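You operate a simulated robot arm through the tools that you are given. There is no shell and no other tool.

Carry out the task below with a simulated robot arm. There is one attempt and no reset: what you move stays moved.

## Task
Put things in order on the top of the low table. At the end: the silver nuts shaker is in the gold two-handled brass pot; the beige coin roll (marked "TWO") from the top of the low table stands on top of the green cube; the brown mould stands where the silver sugar shaker stood; the silver sugar shaker stands where the silver nuts shaker stood; whatever was shut is shut again. Leave all else as you found it, and nothing knocked over.

It is judged by the outcome, as a careful person would: the job done as asked, and still so three seconds after it is handed in. It fails if anything else is knocked over, pushed out of place, dropped, spilled or broken.

## Robot
A 6-joint arm with a two-finger parallel gripper, fixed in place. Base frame: the origin is at the foot of the arm, x ahead of it, y to its left, z up; the work surface is at about z = 0. Units: mm, degrees, N and s.
With the tool pointing down near the work surface it reaches from about 120 to 500 mm from the base axis. Its first joint turns from -72.0 to 72.0 degrees. Payload 0.65 kg.
The tool frame sits at the grasp point between the pads (the TCP): z along the fingers, y along the line on which they close. The tips reach 25 mm beyond it. The gripper opens to 76 mm. The fingers are 18 mm wide and 10 mm thick; the gripper's body (36 by 78 mm) begins 45 mm behind the TCP.
Orientation is told as [roll, pitch, yaw] about the base's x, y, z axes, in that order, counted from this pose: with the fingers straight down and closing along the base's y, the tool's x points along the base's -x, its y along +y and its z along -z.

## Interface
- The arm moves only by the tool play_rows. Its argument "steps" is a list of rows, each a list of 2 entries, a list of its own where there are three numbers: the shift along the base's x, y, z in units of 30 mm (1.0 is 30 mm), then the turn, a rotation vector about the base's x, y, z in units of 4 degrees (1.0 is 4 degrees). In form: [[[x, y, z], [wx, wy, wz]], ...]. A call has 1 to 20 rows; each row shifts and turns the commanded pose from where the row before left it. "gripper" is the opening, from 0 (shut) to 1 (fully open), set as the call begins (left out, the last holds). A call with a number of a shift or a turn outside -1 to 1 is refused whole. Each row takes 0.2 s and may step no farther than 50 mm and 8.6 degrees from the row before; otherwise, or with a gripper value out of range, the whole call is refused. A pose out of reach is approached as far as the arm can. The call stops where the force on the tool passes 40 N (or 10 N more than at its start, if that is more) or the arm is blocked; 0.2 s more then pass. Each finger travels about 108 mm/s and halts on what it meets, pressing with about 24 N; the grip force reading is that of the motor and also rises with nothing between the fingers. The clock runs only during rows and for 0.2 s after the last one: add rows that do not move to give the fingers time. It gives the time, the measured TCP pose, the force on the tool (base axes), the opening and the grip force at its end, in the units of the frame above (readings bear some noise), with the torque about the TCP (base axes, N m) and any sound that the robot's microphone picked up, and new pictures: "show" is both (left out), scene, wrist or none.
- Cameras (640 x 400 px; columns grow to the right, rows downward): "scene" is fixed at [57, 272.2, 406.1]; the picture's right is [-0.77, -0.64, 0.00], its down [-0.36, 0.43, -0.83] and it looks along [0.53, -0.63, -0.56] (base axes); focal length 214 px, centre (320, 200). "wrist" rides on the gripper at [58, 11, -81] in the tool frame; the picture's right is [-0.18, 0.98, 0.00], its down [-0.75, -0.14, -0.64] and it looks along [-0.63, -0.12, 0.77] (tool axes); focal length 243 px, centre (320, 200). There is no depth. A picture from a camera that has moved, and an enlarged one, comes with that camera's place and axes in the base frame and with its lens.
- inspect(camera, box): a new picture of the part [left, top, right, bottom] of that camera's present view, enlarged. The clock stands still meanwhile.
- sign_off(): hands the job in; it is judged then, once.

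Nothing tells you positions but the pictures and the camera data. Unless the task says otherwise, let go and move clear before handing in.

The tools are called after "Emit:" as a command line: name --argument value ..., lists and objects as JSON in quotes. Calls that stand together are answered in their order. play_rows: Moves the arm, as the interface text tells. Its arguments: {"type":"object","properties":{"steps":{"type":"array","items":{"type":"array"}},"gripper":{"type":"number"},"show":{"type":"string","enum":["both","scene","wrist","none"]}},"required":["steps"]} The other tools are called the same way: inspect (camera, box) takes an enlarged picture of a part of a camera's view; sign_off () hands the job in.

At the start:

```text
time_s: 0.0
ee_pos: [260.5, 32.3, 337.6]
ee_rot: [0.0, 0.0, 0.1]
contact_force: [0.0, 0.7, -0.8]
ft_torque: [0.02, 0.01, 0.02]
gripper_width: 76.0
finger_force: 0.0
```

scene: 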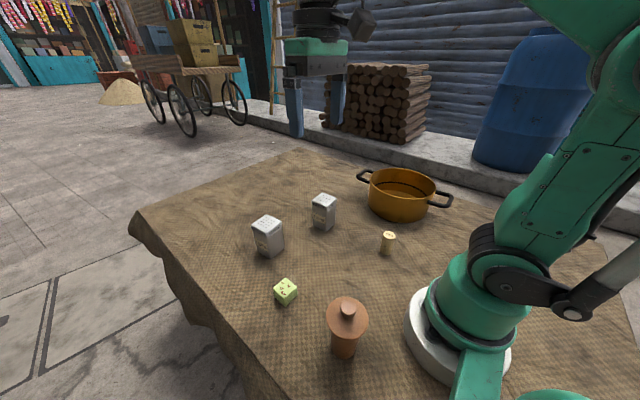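
wrist: 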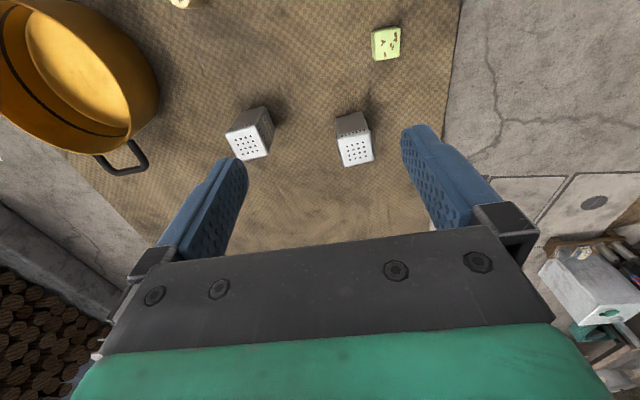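

I see two silver shakers, a gold pot, a small beige roll, a green cube and a brown mould on the cloth. I'll zoom in first to tell the shakers apart.

Emit:
inspect --camera "scene" --box '[230, 180, 350, 260]'

Emit:
inspect --camera "scene" --box '[260, 260, 400, 370]'

Emit:
inspect --camera "scene" --box '[340, 150, 470, 270]'

Emit:
inspect --camera "wrist" --box '[200, 0, 440, 180]'

```text
5.00 times, centred on (290, 220) of scene
camera zoom: at [57.0, 272.2, 406.1], right [-0.77, -0.64, 0.0], down [-0.36, 0.43, -0.83], along [0.53, -0.63, -0.56], focal length 1072 px, centre (470, 100)
```

zoom: 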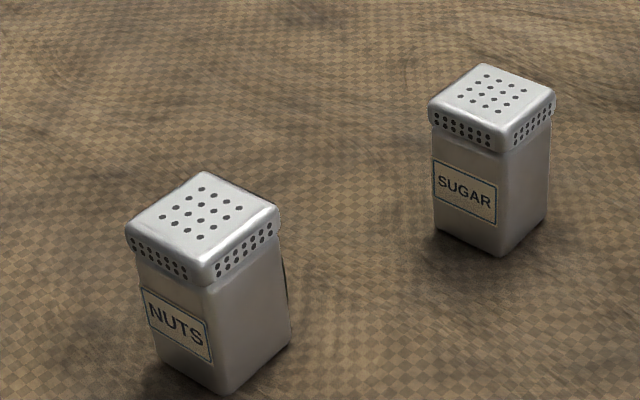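

```text
3.64 times, centred on (330, 315) of scene
camera zoom: at [57.0, 272.2, 406.1], right [-0.77, -0.64, 0.0], down [-0.36, 0.43, -0.83], along [0.53, -0.63, -0.56], focal length 780 px, centre (284, -218)
```

zoom: 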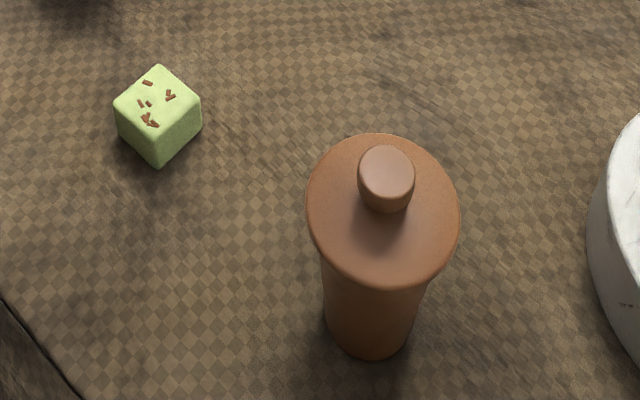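

```text
3.33 times, centred on (405, 210) of scene
camera zoom: at [57.0, 272.2, 406.1], right [-0.77, -0.64, 0.0], down [-0.36, 0.43, -0.83], along [0.53, -0.63, -0.56], focal length 715 px, centre (37, 167)
```

zoom: 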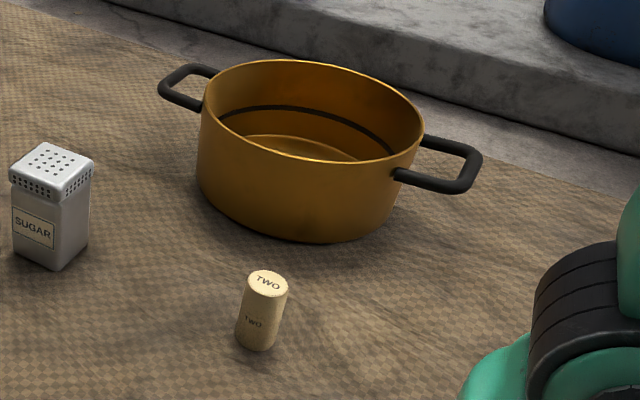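

```text
2.22 times, centred on (320, 90) of wrist
camera zoom: at [202.8, 45.0, 419.4], right [0.18, 0.98, 0.0], down [0.75, -0.14, 0.64], along [0.63, -0.12, -0.77], focal length 539 px, centre (320, 444)
```

zoom: 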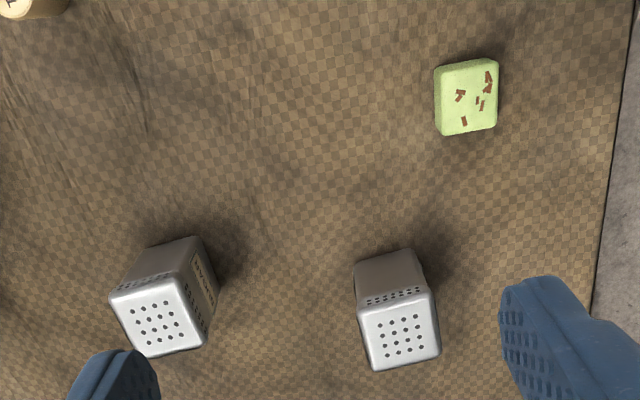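

The nuts shaker (marked NUTS) is near x≈391, y≈66, the sugar shaker near x≈350, y≈-95. I also place the pot near (190,-347), the mould near (127,129), and the roll and cube between them. I'll bring the wrist camera over the nuts shaker to measure it properly.

Emit:
play_rows --steps '[[[0.725, 0.187, -0.95], [0, 0, 0]], [[0.725, 0.187, -0.95], [0, 0, 0]], [[0.725, 0.187, -0.95], [0, 0, 0]], [[0.725, 0.187, -0.95], [0, 0, 0]], [[0.725, 0.187, -0.95], [0, 0, 0]], [[0.725, 0.187, -0.95], [0, 0, 0]], [[0, 0, 0], [0, 0, 0]]]' --gripper 1

```text
time_s: 1.6
ee_pos: [390.8, 68.0, 166.8]
ee_rot: [0.1, 0.0, 0.0]
contact_force: [0.2, -0.1, 0.1]
ft_torque: [0.02, -0.01, -0.02]
gripper_width: 76.1
finger_force: 0.1
camera wrist: at [333.7, 79.2, 247.5], right [0.18, 0.98, 0.0], down [0.75, -0.14, 0.64], along [0.63, -0.12, -0.77], focal length 243 px, centre (320, 200)
```

scene: 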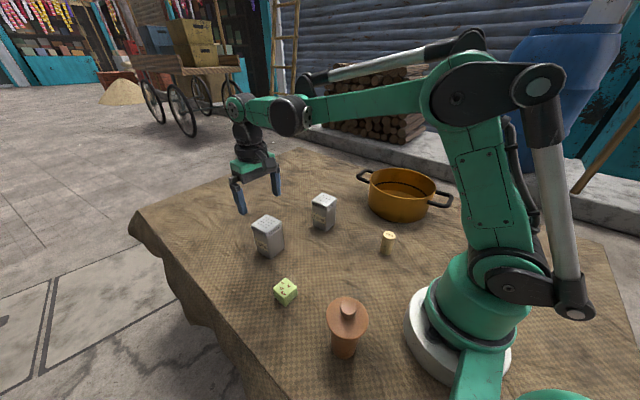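
wrist: 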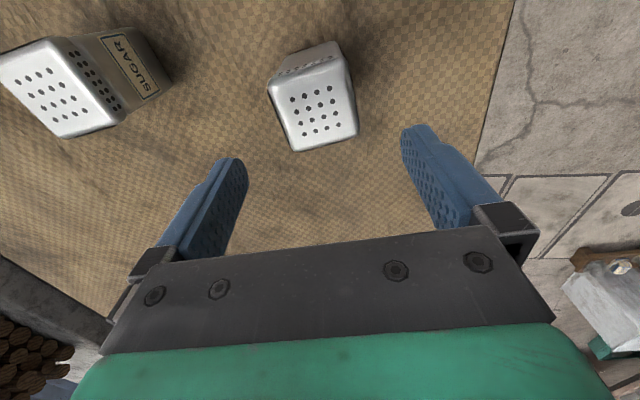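

The nuts shaker is directly under the gripper. I'll enlarge both shakers for exact corners and yaw.

Emit:
inspect --camera "wrist" --box '[240, 30, 400, 160]'

Emit:
inspect --camera "wrist" --box '[0, 10, 190, 150]'

```text
3.08 times, centred on (320, 95) of wrist
camera zoom: at [333.7, 79.2, 247.5], right [0.18, 0.98, 0.0], down [0.75, -0.14, 0.64], along [0.63, -0.12, -0.77], focal length 746 px, centre (320, 523)
```

zoom: 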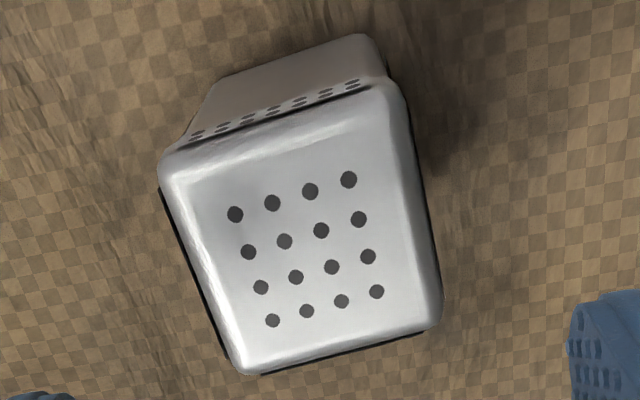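

```text
2.86 times, centred on (95, 80) of wrist
camera zoom: at [333.7, 79.2, 247.5], right [0.18, 0.98, 0.0], down [0.75, -0.14, 0.64], along [0.63, -0.12, -0.77], focal length 693 px, centre (963, 543)
```

zoom: 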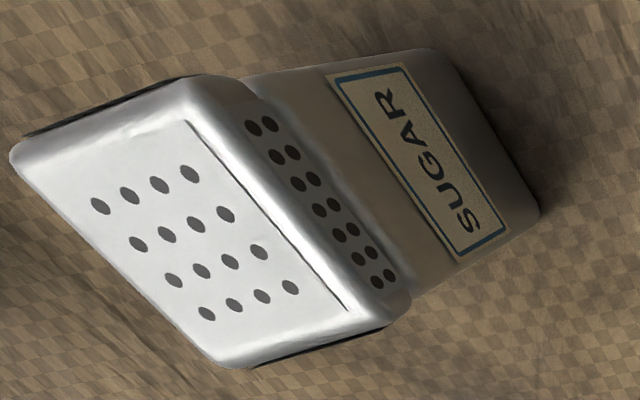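

The nuts shaker's centre is about (390,66), yawed about +5.7°, and roughly 90 mm tall. I'll turn the gripper to match its faces and come lower to check centring.

Emit:
play_rows --steps '[[[-0.02, -0.03, -0.6], [0, 0, 0.7125]], [[-0.02, -0.03, -0.6], [0, 0, 0.7125]], [[0, 0, 0], [0, 0, 0]]]' --gripper 1 --show "both"

```text
time_s: 2.4
ee_pos: [390.3, 63.2, 131.2]
ee_rot: [0.0, 0.1, 5.8]
contact_force: [0.2, -0.6, 0.5]
ft_torque: [-0.02, -0.01, -0.01]
gripper_width: 76.0
finger_force: 0.2
camera wrist: at [331.1, 71.1, 211.5], right [0.09, 1.0, 0.0], down [0.76, -0.07, 0.64], along [0.64, -0.06, -0.77], focal length 243 px, centre (320, 200)
```

scene: 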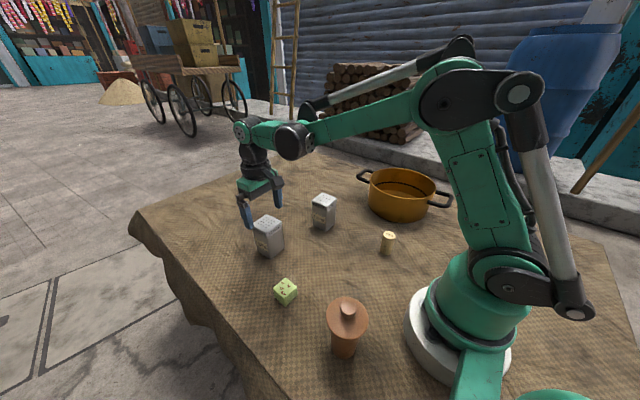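
wrist: 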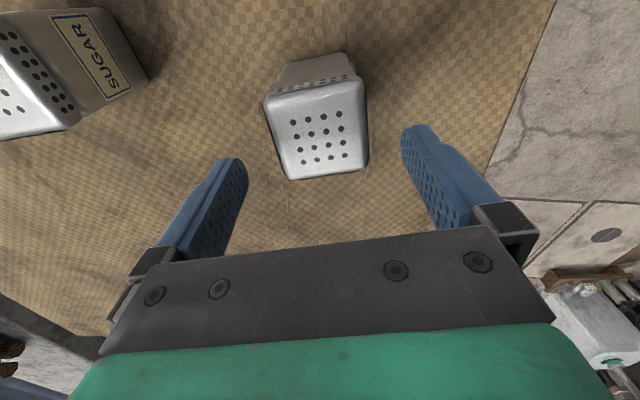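

Gripper is over the shaker and aligned. A quick close look to check centring before descending.

Emit:
inspect --camera "wrist" --box '[200, 40, 440, 190]'

```text
2.67 times, centred on (320, 115) of wrist
camera zoom: at [331.1, 71.1, 211.5], right [0.09, 1.0, 0.0], down [0.76, -0.07, 0.64], along [0.64, -0.06, -0.77], focal length 647 px, centre (320, 427)
```

zoom: 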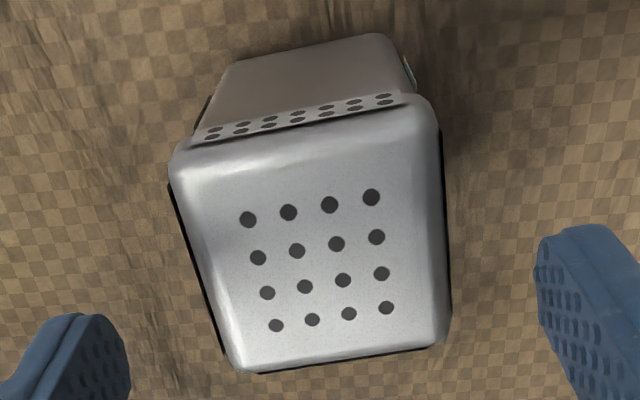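

Centring is good: shaker at (389.5,66.2) and the TCP matches. Descending to grasp height.

Emit:
play_rows --steps '[[[0, 0, -0.76], [0, 0, 0]], [[0, 0, -0.76], [0, 0, 0]], [[0, 0, -0.76], [0, 0, 0]], [[0, 0, 0], [0, 0, 0]]]' --gripper 1 --show "wrist"

Emit:
play_rows --steps '[[[0, 0, 0], [0, 0, 0]], [[0, 0, 0], [0, 0, 0]], [[0, 0, 0], [0, 0, 0]]]' --gripper 0 --show "both"

```text
time_s: 3.4
ee_pos: [389.9, 64.6, 62.2]
ee_rot: [0.0, 0.0, 5.6]
contact_force: [0.2, -0.3, -0.6]
ft_torque: [0.0, 0.01, 0.01]
gripper_width: 76.2
finger_force: 0.1
camera wrist: at [331.1, 70.4, 143.5], right [0.09, 1.0, 0.0], down [0.76, -0.07, 0.64], along [0.64, -0.06, -0.77], focal length 243 px, centre (320, 200)
```

wrist: 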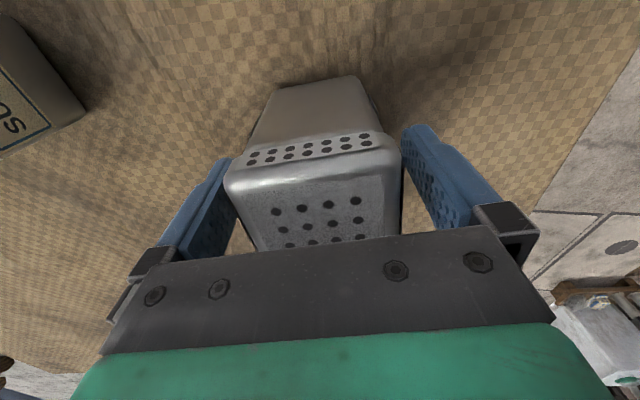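

```text
time_s: 4.2
ee_pos: [388.9, 65.1, 63.6]
ee_rot: [0.0, 0.0, 5.7]
contact_force: [0.8, -0.2, -1.1]
ft_torque: [0.01, 0.01, 0.06]
gripper_width: 51.9
finger_force: 24.0
camera wrist: at [331.1, 70.4, 143.8], right [0.09, 1.0, 0.0], down [0.76, -0.07, 0.64], along [0.64, -0.06, -0.77], focal length 243 px, centre (320, 200)
```

scene: 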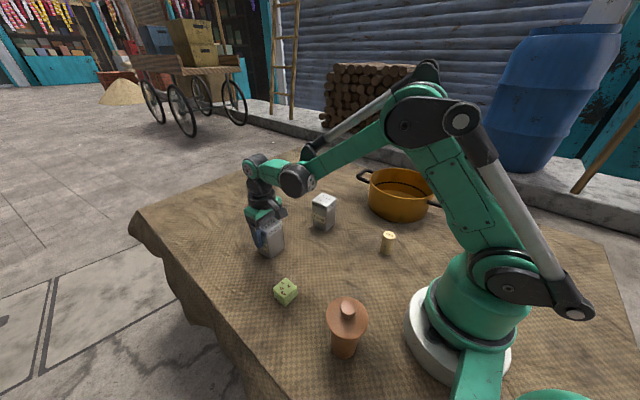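
wrist: 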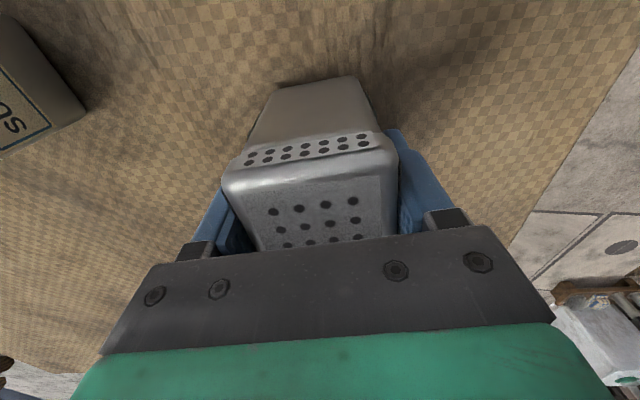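

The gripper holds the shaker at 51.9 mm, at about (389.9,65.3) and yaw 5.7° — the spot sugar will go to. Now lifting.

Emit:
play_rows --steps '[[[0, 0, 0.3], [0, 0, 0]], [[0, 0, 0.7], [0, 0, 0]], [[0, 0, 0.9], [0, 0, 0]], [[0, 0, 0.9], [0, 0, 0]], [[0, 0, 0.9], [0, 0, 0]], [[0, 0, 0.9], [0, 0, 0]], [[0, 0, 0], [0, 0, 0]]]' --gripper 0 --show "both"

```text
time_s: 5.8
ee_pos: [390.2, 65.8, 201.4]
ee_rot: [0.0, 0.0, 5.7]
contact_force: [-0.7, -0.9, -0.7]
ft_torque: [-0.03, -0.01, -0.03]
gripper_width: 51.7
finger_force: 24.7
camera wrist: at [331.8, 71.4, 282.5], right [0.09, 1.0, 0.0], down [0.76, -0.07, 0.64], along [0.64, -0.06, -0.77], focal length 243 px, centre (320, 200)
```

scene: 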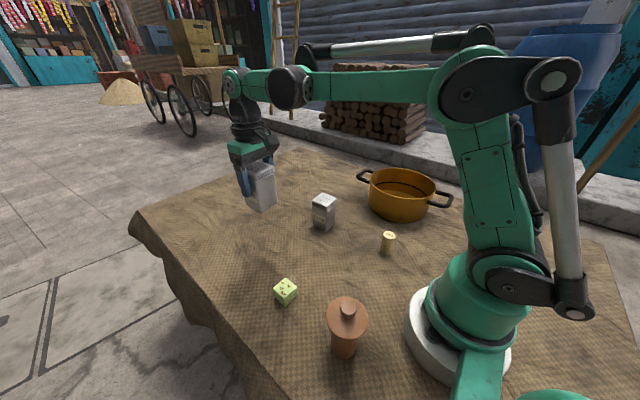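
wrist: 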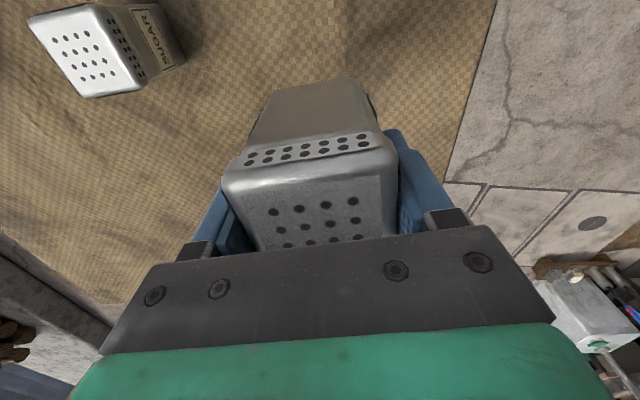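

The shaker is held cleanly with its base near z≈138, above everything on the way. I'm carrying it over toward the pot.

Emit:
play_rows --steps '[[[-0.3, -0.9, 0.2], [0, 0, 0]], [[-0.4, -0.95, 0.2], [0, 0, 0]], [[-0.4, -0.95, 0], [0, 0, 0]], [[-0.4, -0.95, 0], [0, 0, 0]], [[-0.4, -0.95, 0], [0, 0, 0]], [[-0.4, -0.95, 0], [0, 0, 0]], [[-0.4, -0.95, 0], [0, 0, 0]], [[-0.5, -0.95, 0], [0, 0, 0]], [[-0.6, -0.95, 0], [0, 0, 0]], [[-0.6, -0.95, 0], [0, 0, 0]], [[-0.5, -0.95, 0], [0, 0, 0]], [[-0.5, -0.9, 0], [0, 0, 0]], [[0, 0, 0], [0, 0, 0]]]' --gripper 0 --show "both"

```text
time_s: 8.6
ee_pos: [227.9, -274.4, 213.7]
ee_rot: [0.0, 0.1, 5.7]
contact_force: [-0.5, -0.1, -1.8]
ft_torque: [-0.01, 0.02, 0.0]
gripper_width: 51.7
finger_force: 23.9
camera wrist: at [169.8, -268.3, 294.7], right [0.09, 1.0, 0.0], down [0.76, -0.07, 0.64], along [0.64, -0.06, -0.77], focal length 243 px, centre (320, 200)
```

scene: 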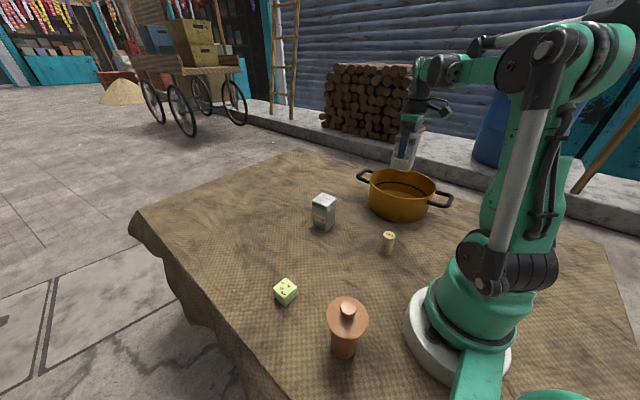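
wrist: 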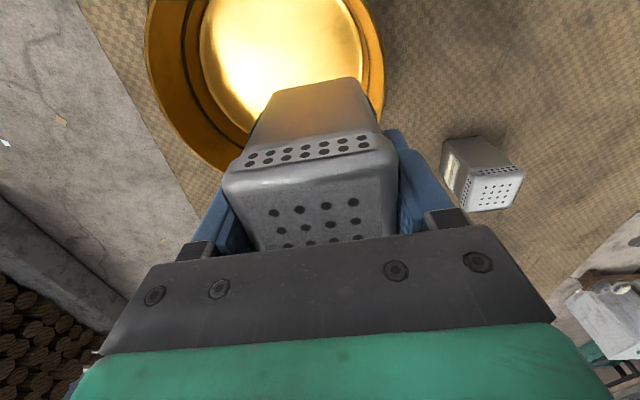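

The pot is coming into view under the gripper. I'll enlarge both views to fix its centre before lowering anything.

Emit:
inspect --camera "wrist" --box '[120, 0, 420, 190]'

Emit:
inspect --camera "scene" --box '[340, 100, 480, 230]'

```text
2.11 times, centred on (270, 95) of wrist
camera zoom: at [169.8, -268.3, 294.7], right [0.09, 1.0, 0.0], down [0.76, -0.07, 0.64], along [0.64, -0.06, -0.77], focal length 511 px, centre (425, 421)
```

zoom: 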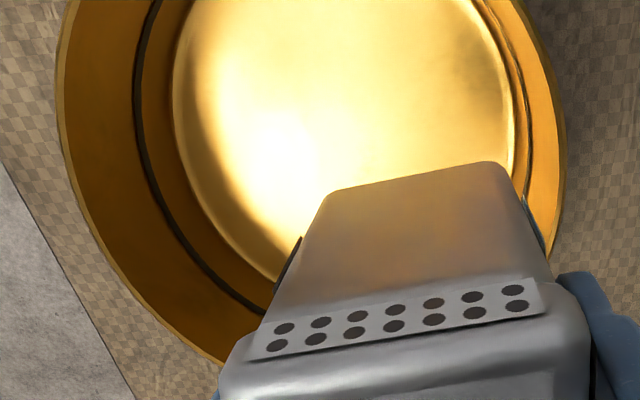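

```text
3.08 times, centred on (410, 165) of scene
camera zoom: at [57.0, 272.2, 406.1], right [-0.77, -0.64, 0.0], down [-0.36, 0.43, -0.83], along [0.53, -0.63, -0.56], focal length 660 px, centre (43, 308)
```

zoom: 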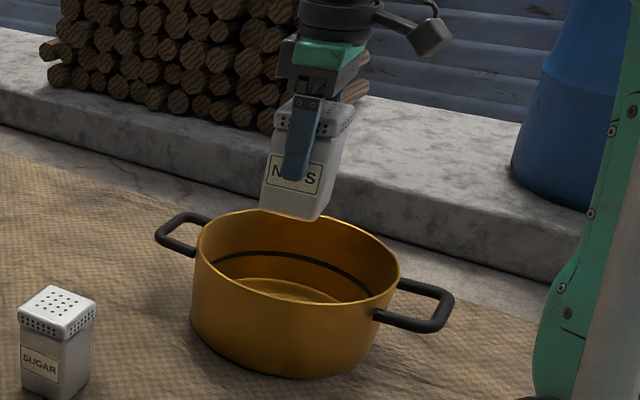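

The pot rim fits a circle centred at about (232,-315), radius ≈98, rim near z≈80. I'll move over the centre and come down partway.

Emit:
play_rows --steps '[[[0.05, -0.7, 0], [0, 0, 0]], [[0.05, -0.7, 0], [0, 0, 0]], [[0, 0, -0.9], [0, 0, 0]], [[0, 0, -0.9], [0, 0, 0]], [[0, 0, 0], [0, 0, 0]]]' --gripper 0 --show "both"

```text
time_s: 9.8
ee_pos: [230.9, -316.3, 159.0]
ee_rot: [-0.1, 0.0, 5.7]
contact_force: [-0.7, 0.0, -2.0]
ft_torque: [-0.01, 0.0, 0.02]
gripper_width: 51.6
finger_force: 23.3
camera wrist: at [172.0, -310.3, 239.5], right [0.09, 1.0, 0.0], down [0.76, -0.07, 0.64], along [0.64, -0.06, -0.77], focal length 243 px, centre (320, 200)
```

scene: 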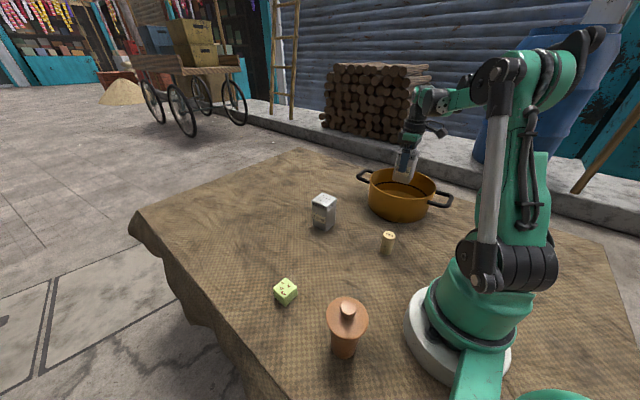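
wrist: 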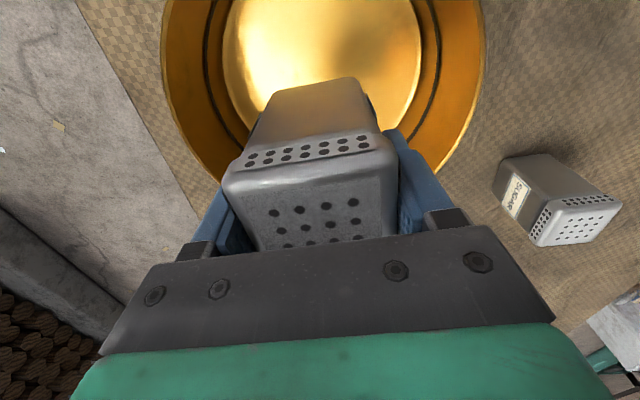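

Centred over the pot in both directions. Lowering into the pot, then slow steps for contact.

Emit:
play_rows --steps '[[[0, 0, -0.8], [0, 0, 0]], [[0, 0, -0.8], [0, 0, 0]], [[0, 0, -0.7], [0, 0, 0]], [[0, 0, -0.3], [0, 0, 0]], [[0, 0, 0], [0, 0, 0]]]' --gripper 0 --show "both"

```text
time_s: 11.0
ee_pos: [232.3, -314.9, 78.6]
ee_rot: [-0.1, 0.0, 5.7]
contact_force: [-0.4, 0.4, -1.8]
ft_torque: [-0.04, 0.01, -0.02]
gripper_width: 51.7
finger_force: 23.8
camera wrist: at [172.4, -310.1, 161.7], right [0.09, 1.0, 0.0], down [0.76, -0.07, 0.64], along [0.64, -0.06, -0.77], focal length 243 px, centre (320, 200)
```

scene: 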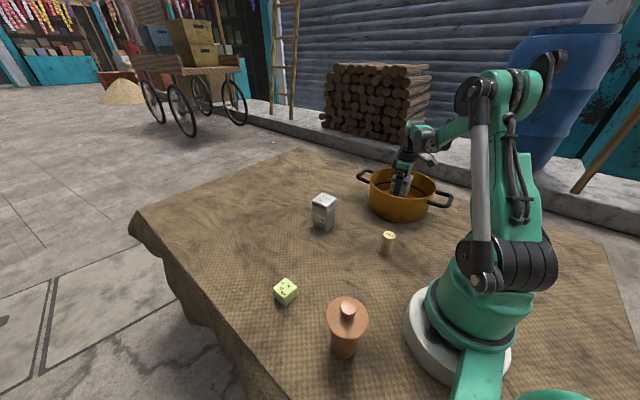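
wrist: 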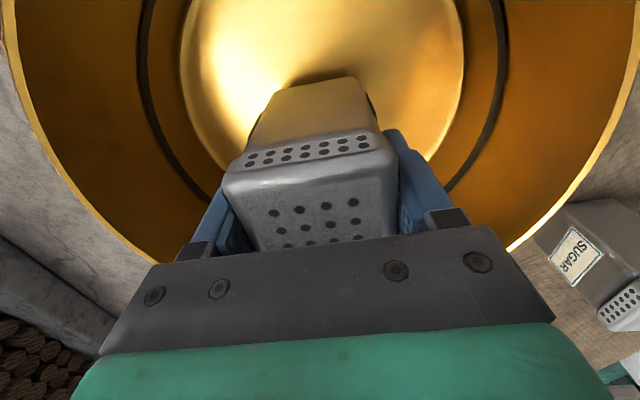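

The shaker's base is about 18 mm above table level, over the pot floor. Continuing in small steps.

Emit:
play_rows --steps '[[[0, 0, -0.1], [0, 0, 0]], [[0, 0, -0.1], [0, 0, 0]], [[0, 0, -0.1], [0, 0, 0]], [[0, 0, 0], [0, 0, 0]]]' --gripper 0 --show "none"

Emit:
play_rows --steps '[[[0, 0, -0.07], [0, 0, 0]], [[0, 0, 0], [0, 0, 0]]]' --gripper 0 --show "none"

Emit:
play_rows --steps '[[[0, 0, -0.05], [0, 0, 0]], [[0, 0, 0], [0, 0, 0]]]' --gripper 0 --show "wrist"

```text
time_s: 12.0
ee_pos: [231.2, -315.9, 71.9]
ee_rot: [0.0, 0.0, 5.7]
contact_force: [-0.3, 0.8, -1.2]
ft_torque: [0.0, -0.02, 0.0]
gripper_width: 51.7
finger_force: 24.2
```

```text
time_s: 12.6
ee_pos: [230.8, -317.1, 69.7]
ee_rot: [0.0, 0.1, 5.7]
contact_force: [0.3, -0.2, -0.8]
ft_torque: [0.0, -0.03, 0.0]
gripper_width: 51.8
finger_force: 24.4
```

```text
time_s: 13.2
ee_pos: [231.9, -316.5, 69.1]
ee_rot: [0.0, -0.1, 5.8]
contact_force: [-0.5, 0.0, -1.0]
ft_torque: [-0.02, -0.02, -0.03]
gripper_width: 51.6
finger_force: 23.9
camera wrist: at [172.5, -310.2, 149.3], right [0.09, 1.0, 0.0], down [0.76, -0.07, 0.64], along [0.64, -0.06, -0.77], focal length 243 px, centre (320, 200)
```

wrist: 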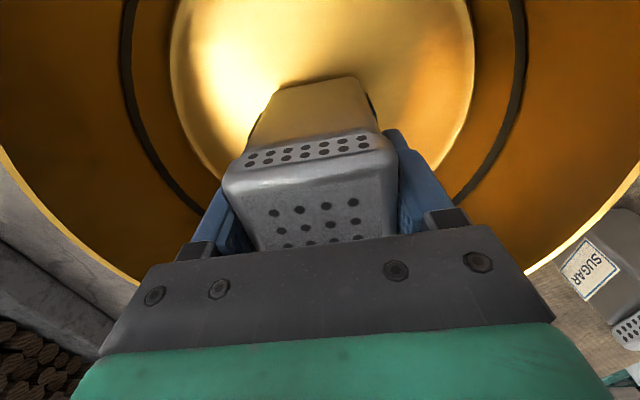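

No contact yet; base is about 5.7 mm above table level. Continuing millimetre by millimetre.

Emit:
play_rows --steps '[[[0, 0, -0.04], [0, 0, 0]], [[0, 0, 0], [0, 0, 0]]]' --gripper 0 --show "none"

Emit:
play_rows --steps '[[[0, 0, -0.04], [0, 0, 0]], [[0, 0, 0], [0, 0, 0]]]' --gripper 0 --show "none"

Emit:
play_rows --steps '[[[0, 0, -0.04], [0, 0, 0]], [[0, 0, 0], [0, 0, 0]]]' --gripper 0 --show "wrist"

```text
time_s: 13.8
ee_pos: [231.9, -316.6, 68.2]
ee_rot: [0.0, 0.0, 5.7]
contact_force: [-0.8, 1.9, 15.1]
ft_torque: [0.0, -0.02, -0.03]
gripper_width: 51.7
finger_force: 23.8
```

```text
time_s: 14.4
ee_pos: [231.6, -316.3, 66.0]
ee_rot: [0.0, -0.1, 5.7]
contact_force: [-2.3, 4.7, 15.5]
ft_torque: [0.01, -0.02, 0.01]
gripper_width: 51.7
finger_force: 23.6
```

```text
time_s: 15.0
ee_pos: [230.4, -316.5, 65.1]
ee_rot: [0.0, 0.0, 5.7]
contact_force: [-2.1, 3.6, 16.1]
ft_torque: [-0.06, 0.03, -0.02]
gripper_width: 51.7
finger_force: 23.9
camera wrist: at [172.8, -310.3, 145.8], right [0.09, 1.0, 0.0], down [0.76, -0.07, 0.64], along [0.64, -0.06, -0.77], focal length 243 px, centre (320, 200)
```

wrist: 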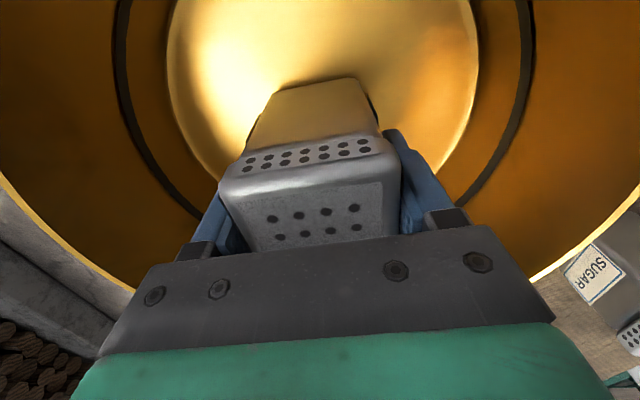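

The shaker rests on the pot floor (steady ~16 N upward). Opening the fingers and rising straight up.

Emit:
play_rows --steps '[[[0, 0, 0], [0, 0, 0]], [[0, 0, 0], [0, 0, 0]], [[0, 0, 0], [0, 0, 0]]]' --gripper 1 --show "wrist"

Emit:
play_rows --steps '[[[0, 0, 0.5], [0, 0, 0]], [[0, 0, 0.9], [0, 0, 0]], [[0, 0, 0.9], [0, 0, 0]], [[0, 0, 0.9], [0, 0, 0]], [[0, 0, 0.9], [0, 0, 0]], [[0, 0, 0], [0, 0, 0]]]' --gripper 1 --show "both"

```text
time_s: 15.8
ee_pos: [230.4, -317.0, 65.6]
ee_rot: [-0.1, 0.0, 5.8]
contact_force: [-0.3, 0.6, 0.4]
ft_torque: [-0.01, 0.0, -0.01]
gripper_width: 75.8
finger_force: 0.1
camera wrist: at [172.8, -310.2, 145.7], right [0.09, 1.0, 0.0], down [0.76, -0.07, 0.64], along [0.64, -0.06, -0.77], focal length 243 px, centre (320, 200)
```

wrist: 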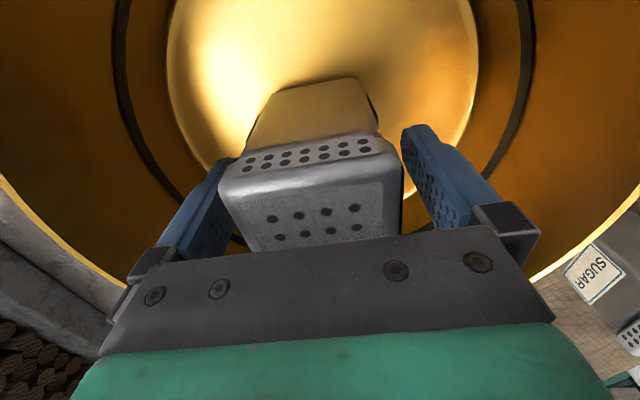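

```text
time_s: 17.2
ee_pos: [230.9, -315.3, 189.6]
ee_rot: [0.0, 0.0, 5.8]
contact_force: [-0.7, 1.3, -1.1]
ft_torque: [0.01, 0.0, -0.02]
gripper_width: 76.2
finger_force: 0.1
camera wrist: at [171.7, -309.6, 269.7], right [0.09, 1.0, 0.0], down [0.76, -0.07, 0.64], along [0.64, -0.06, -0.77], focal length 243 px, centre (320, 200)
```

scene: 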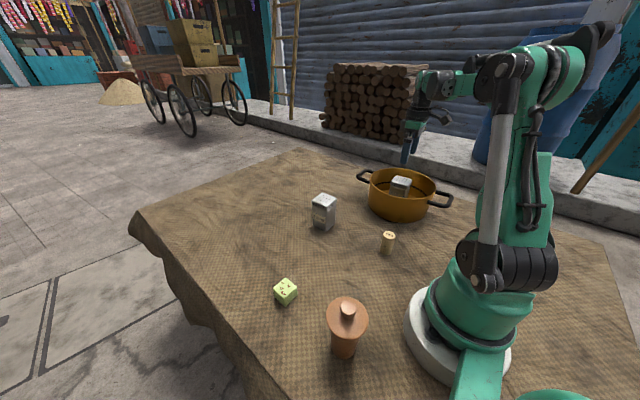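
wrist: 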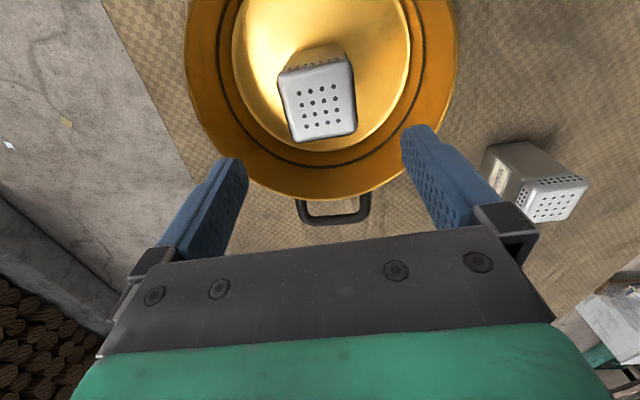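

The nuts shaker stands upright in the pot, and the pot hasn't moved. Next, over to the sugar shaker near (350,-95).

Emit:
play_rows --steps '[[[0.5, 0.917, 0], [0, 0, 0]], [[0.5, 0.917, 0], [0, 0, 0]], [[0.5, 0.917, 0], [0, 0, 0]], [[0.5, 0.917, 0], [0, 0, 0]], [[0.5, 0.917, 0], [0, 0, 0]], [[0.5, 0.917, 0], [0, 0, 0]], [[0.5, 0.917, -0.3], [0, 0, 0]], [[0.5, 0.917, -0.4], [0, 0, 0]], [[0, 0, 0], [0, 0, 0]]]' --gripper 1 --show "both"

Emit:
inspect --camera "wrist" --box '[220, 20, 420, 180]'

```text
time_s: 19.2
ee_pos: [352.0, -96.8, 167.0]
ee_rot: [-0.1, 0.0, 5.7]
contact_force: [0.0, 0.4, 0.3]
ft_torque: [0.0, -0.01, -0.02]
gripper_width: 76.1
finger_force: 0.0
camera wrist: at [293.4, -90.8, 247.4], right [0.09, 1.0, 0.0], down [0.76, -0.07, 0.64], along [0.64, -0.06, -0.77], focal length 243 px, centre (320, 200)
```

scene: 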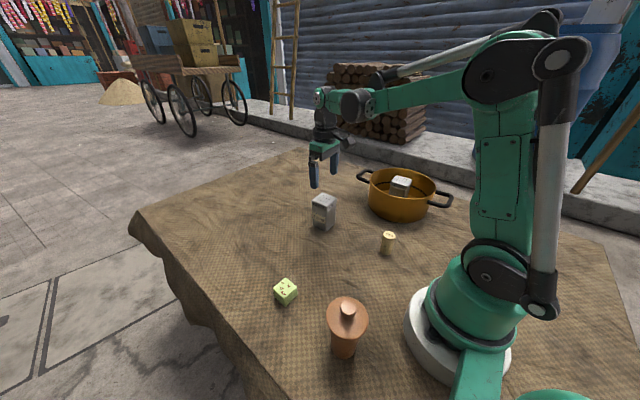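
wrist: 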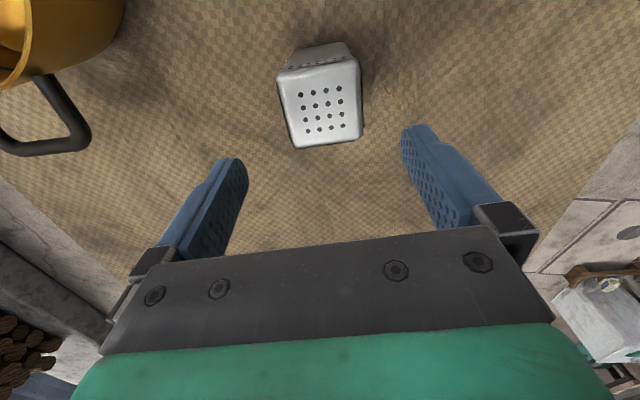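

```text
2.50 times, centred on (320, 100) of wrist
camera zoom: at [293.4, -90.8, 247.4], right [0.09, 1.0, 0.0], down [0.76, -0.07, 0.64], along [0.64, -0.06, -0.77], focal length 606 px, centre (320, 450)
```

zoom: 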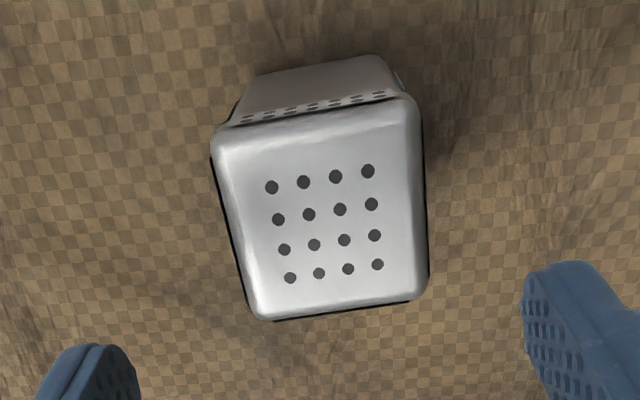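

The sugar shaker's centre is about (349.5,-93.8) with yaw ≈4.2°, where the mould will go. I'll align, descend and grip.

Emit:
play_rows --steps '[[[-0.08, 0.07, 0], [0, 0, -0.375]], [[0, 0, -0.8], [0, 0, 0]], [[0, 0, -0.8], [0, 0, 0]], [[0, 0, -0.93], [0, 0, 0]], [[0, 0, -0.93], [0, 0, 0]], [[0, 0, 0], [0, 0, 0]]]' --gripper 1 --show "wrist"

```text
time_s: 20.6
ee_pos: [348.9, -94.0, 63.4]
ee_rot: [-0.1, -0.1, 4.2]
contact_force: [-0.3, -0.7, 0.5]
ft_torque: [-0.01, 0.02, 0.01]
gripper_width: 76.1
finger_force: 0.0
camera wrist: at [290.2, -86.2, 143.8], right [0.11, 0.99, 0.0], down [0.76, -0.09, 0.64], along [0.64, -0.07, -0.77], focal length 243 px, centre (320, 200)
```

wrist: 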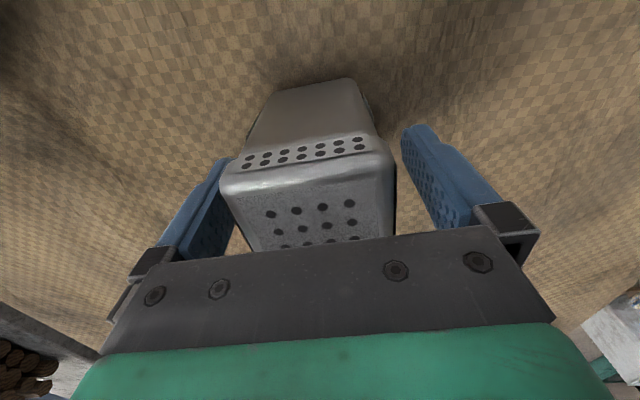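

Well aligned with the sugar shaker between the fingers. Closing.

Emit:
play_rows --steps '[[[0, 0, 0], [0, 0, 0]], [[0, 0, 0], [0, 0, 0]], [[0, 0, 0], [0, 0, 0]]]' --gripper 0 --show "wrist"

Emit:
play_rows --steps '[[[0, 0, 0.3], [0, 0, 0]], [[0, 0, 0.7], [0, 0, 0]], [[0, 0, 0.9], [0, 0, 0]], [[0, 0, 0.5], [0, 0, 0]], [[0, 0, 0], [0, 0, 0]]]' --gripper 0 --show "both"

```text
time_s: 21.4
ee_pos: [348.8, -93.3, 63.9]
ee_rot: [0.1, 0.0, 4.2]
contact_force: [-0.3, -0.1, -0.2]
ft_torque: [-0.02, 0.0, 0.02]
gripper_width: 51.9
finger_force: 24.1
camera wrist: at [290.2, -86.3, 144.1], right [0.11, 0.99, 0.0], down [0.76, -0.09, 0.64], along [0.64, -0.07, -0.77], focal length 243 px, centre (320, 200)
```

wrist: 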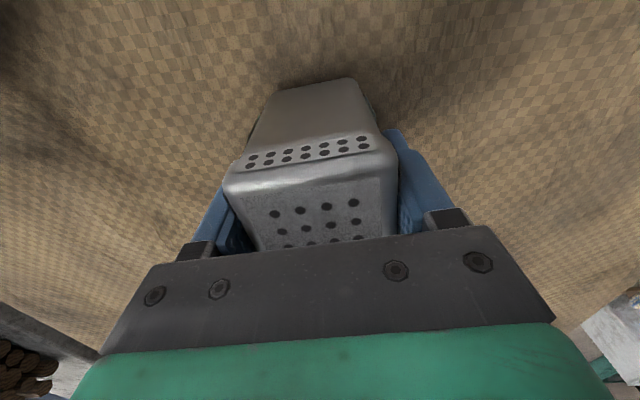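

```text
time_s: 22.6
ee_pos: [348.8, -94.5, 134.9]
ee_rot: [0.0, 0.0, 4.2]
contact_force: [-0.2, -1.2, -1.0]
ft_torque: [0.03, 0.0, -0.01]
gripper_width: 52.0
finger_force: 23.8
camera wrist: at [289.5, -86.2, 215.8], right [0.11, 0.99, 0.0], down [0.76, -0.09, 0.64], along [0.64, -0.07, -0.77], focal length 243 px, centre (320, 200)
```

scene: 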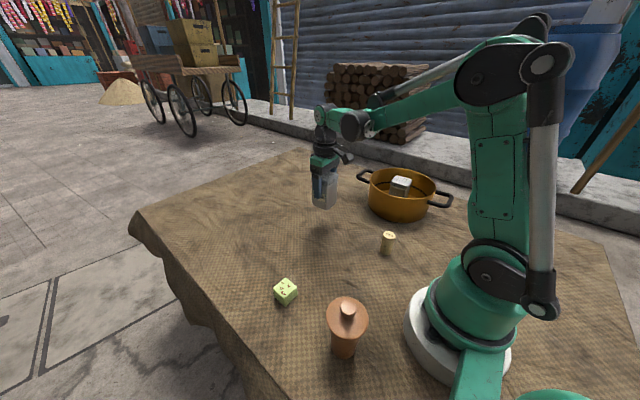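
wrist: 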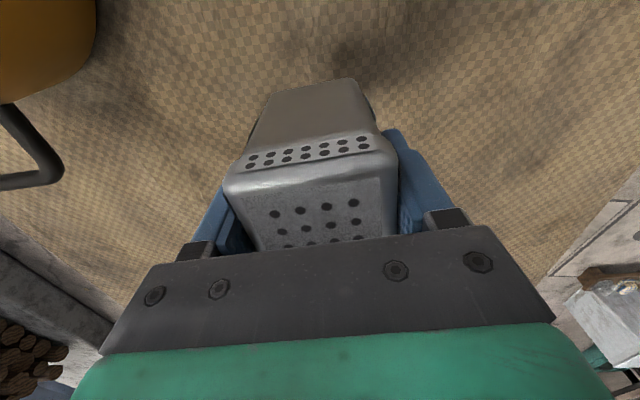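

Sugar is held exactly as nuts was. Moving it over the nuts shaker's old spot and lowering gently.

Emit:
play_rows --steps '[[[0.229, 0.879, 0], [0, 0, 0.375]], [[0.229, 0.879, 0], [0, 0, 0]], [[0.229, 0.879, 0], [0, 0, 0]], [[0.229, 0.879, 0], [0, 0, 0]], [[0.229, 0.879, 0], [0, 0, 0]], [[0.229, 0.879, 0], [0, 0, 0]], [[0, 0, -0.9], [0, 0, 0]], [[0, 0, -0.9], [0, 0, 0]], [[0, 0, -0.35], [0, 0, 0]], [[0, 0, 0], [0, 0, 0]]]' --gripper 0 --show "both"

```text
time_s: 24.8
ee_pos: [391.3, 63.0, 70.3]
ee_rot: [0.1, 0.0, 5.7]
contact_force: [-0.2, -0.3, -0.9]
ft_torque: [0.02, -0.01, -0.01]
gripper_width: 51.6
finger_force: 24.3
camera wrist: at [331.5, 69.5, 150.9], right [0.09, 1.0, 0.0], down [0.76, -0.07, 0.64], along [0.64, -0.06, -0.77], focal length 243 px, centre (320, 200)
```

scene: 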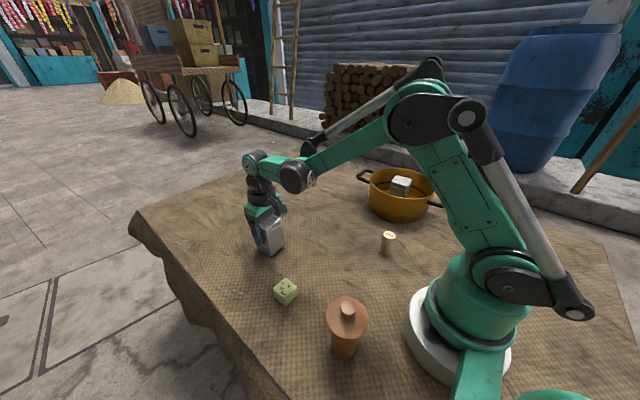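
wrist: 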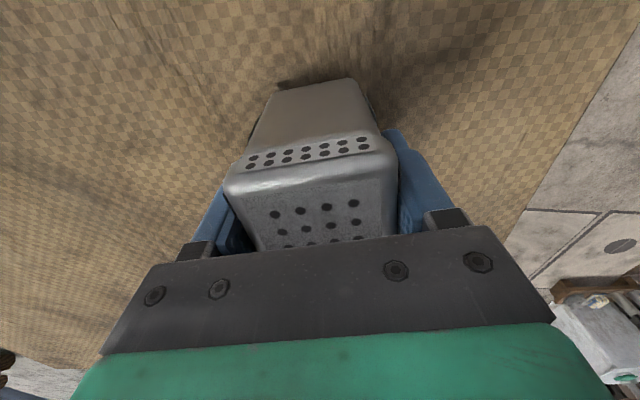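

Within 1 mm of the target spot; about 7 mm to go down. Small steps until contact.

Emit:
play_rows --steps '[[[-0.01, 0.03, -0.09], [0, 0, 0]], [[0, 0, -0.07], [0, 0, 0]], [[0, 0, 0], [0, 0, 0]]]' --gripper 0 --show "none"

Emit:
play_rows --steps '[[[0, 0, -0.04], [0, 0, 0]], [[0, 0, 0], [0, 0, 0]]]' --gripper 0 --show "none"

Emit:
play_rows --steps '[[[0, 0, -0.03], [0, 0, 0]], [[0, 0, 0], [0, 0, 0]]]' --gripper 0 --show "wrist"

```text
time_s: 25.6
ee_pos: [389.7, 64.1, 65.8]
ee_rot: [0.0, 0.0, 5.7]
contact_force: [-0.4, 0.1, -0.6]
ft_torque: [0.02, 0.0, 0.01]
gripper_width: 51.5
finger_force: 24.5
```

```text
time_s: 26.2
ee_pos: [390.4, 64.3, 63.5]
ee_rot: [0.1, -0.1, 5.7]
contact_force: [0.4, -0.4, -1.7]
ft_torque: [0.02, -0.01, 0.01]
gripper_width: 51.8
finger_force: 23.9
```

```text
time_s: 26.8
ee_pos: [390.0, 63.7, 63.5]
ee_rot: [0.0, 0.1, 5.7]
contact_force: [0.8, -0.6, -1.7]
ft_torque: [-0.02, 0.0, 0.0]
gripper_width: 51.9
finger_force: 24.1
camera wrist: at [331.4, 70.9, 144.3], right [0.09, 1.0, 0.0], down [0.76, -0.07, 0.64], along [0.64, -0.06, -0.77], focal length 243 px, centre (320, 200)
```

wrist: 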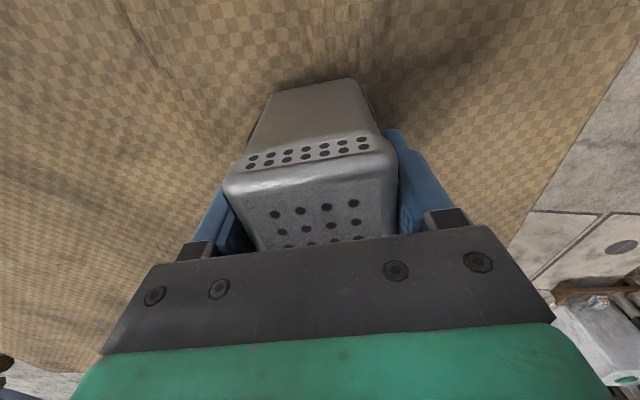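

Emit:
play_rows --steps '[[[0, 0, -0.03], [0, 0, 0]], [[0, 0, 0], [0, 0, 0]]]' --gripper 0 --show "none"

```text
time_s: 27.4
ee_pos: [390.2, 64.7, 63.0]
ee_rot: [0.0, 0.0, 5.6]
contact_force: [-2.0, -2.9, 8.3]
ft_torque: [0.11, 0.03, 0.05]
gripper_width: 51.7
finger_force: 24.6
```

Contact felt (8 N upward): sugar now stands on the cloth at the nuts spot. I'll release and rise straight up.

Emit:
play_rows --steps '[[[0, 0, 0], [0, 0, 0]], [[0, 0, 0], [0, 0, 0]], [[0, 0, 0], [0, 0, 0]]]' --gripper 1 --show "wrist"

Emit:
play_rows --steps '[[[0, 0, 0.5], [0, 0, 0]], [[0, 0, 0.9], [0, 0, 0]], [[0, 0, 0.9], [0, 0, 0]], [[0, 0, 0.9], [0, 0, 0]], [[0, 0, 0.3], [0, 0, 0]], [[0, 0, 0], [0, 0, 0]]]' --gripper 1 --show "both"

```text
time_s: 28.2
ee_pos: [390.6, 64.7, 62.6]
ee_rot: [0.0, 0.0, 5.8]
contact_force: [0.7, 0.7, 0.4]
ft_torque: [0.01, -0.02, 0.0]
gripper_width: 76.0
finger_force: 0.1
camera wrist: at [331.7, 71.0, 143.6], right [0.09, 1.0, 0.0], down [0.76, -0.07, 0.64], along [0.64, -0.06, -0.77], focal length 243 px, centre (320, 200)
```

wrist: 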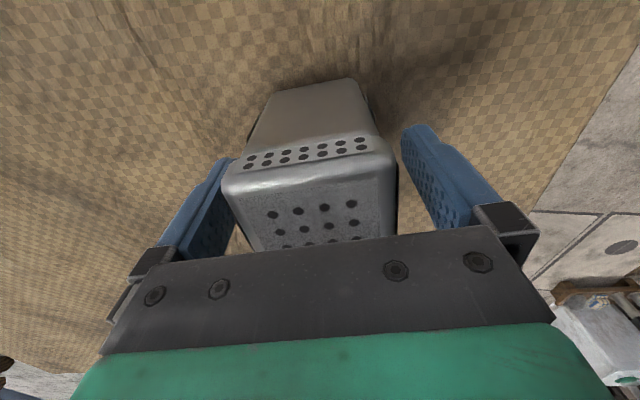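

```text
time_s: 29.6
ee_pos: [390.1, 64.8, 168.2]
ee_rot: [-0.1, 0.0, 5.8]
contact_force: [0.4, 0.2, -0.4]
ft_torque: [0.0, -0.03, 0.02]
gripper_width: 76.2
finger_force: 0.0
camera wrist: at [331.2, 71.3, 249.0], right [0.09, 1.0, 0.0], down [0.76, -0.07, 0.64], along [0.64, -0.06, -0.77], focal length 243 px, centre (320, 200)
```

scene: 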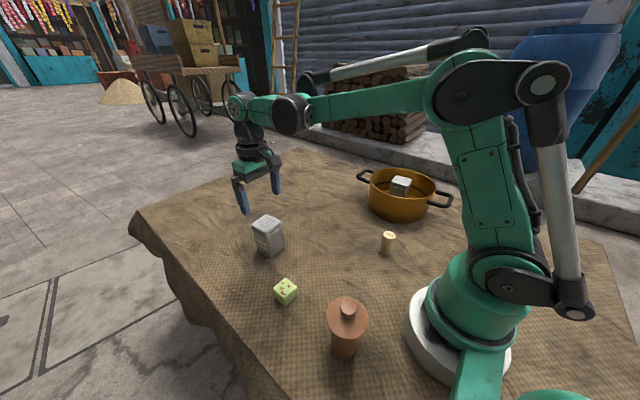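
wrist: 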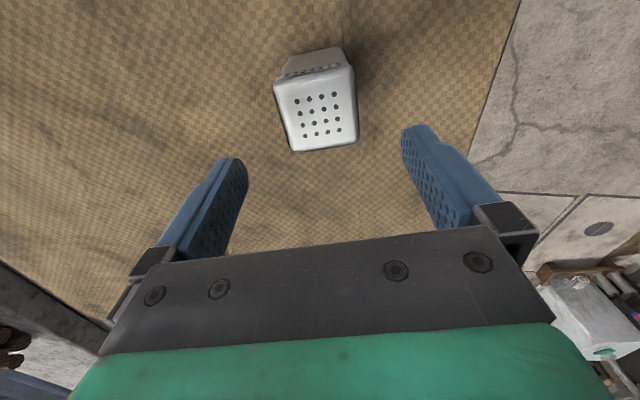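

Sugar is in place, upright. Next I'll look at the green cube with the wrist camera on the way to the mould.

Emit:
play_rows --steps '[[[-0.853, 0.453, 0], [0, 0, 0]], [[-0.853, 0.453, 0], [0, 0, 0]], [[-0.853, 0.453, 0], [0, 0, 0]], [[-0.853, 0.453, -0.3], [0, 0, 0]], [[-0.853, 0.453, -0.5], [0, 0, 0]], [[0, 0, 0], [0, 0, 0]]]' --gripper 1 --show "both"

Emit:
inspect --camera "wrist" --box '[220, 20, 420, 180]'

```text
time_s: 31.0
ee_pos: [261.9, 132.7, 143.7]
ee_rot: [0.0, -0.1, 5.6]
contact_force: [0.1, -0.1, -0.6]
ft_torque: [0.0, 0.01, -0.02]
gripper_width: 75.9
finger_force: 0.0
camera wrist: at [202.9, 138.4, 225.1], right [0.09, 1.0, 0.0], down [0.76, -0.07, 0.64], along [0.64, -0.06, -0.77], focal length 243 px, centre (320, 200)
```

scene: 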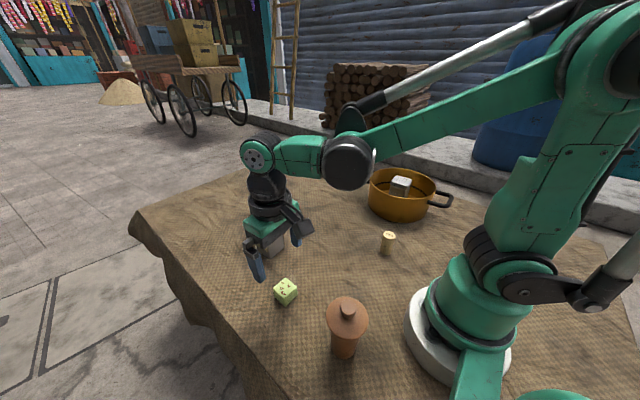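
wrist: 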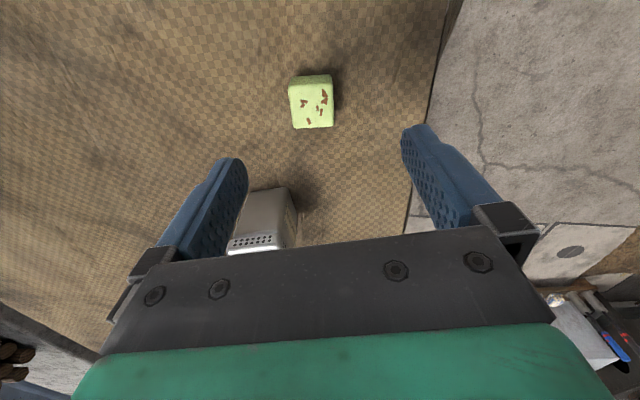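

```text
2.50 times, centred on (320, 100) of wrist
camera zoom: at [202.9, 138.4, 225.1], right [0.09, 1.0, 0.0], down [0.76, -0.07, 0.64], along [0.64, -0.06, -0.77], focal length 606 px, centre (320, 450)
```

zoom: 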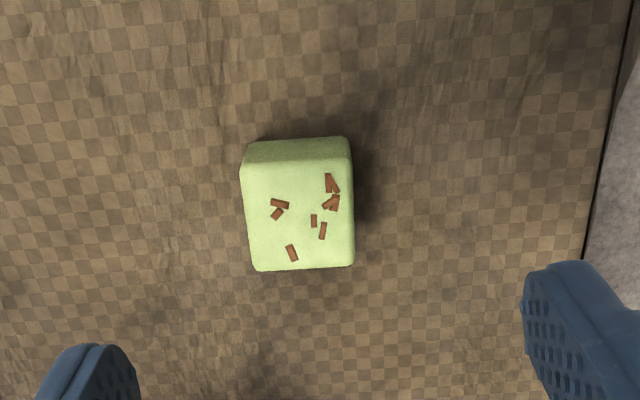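

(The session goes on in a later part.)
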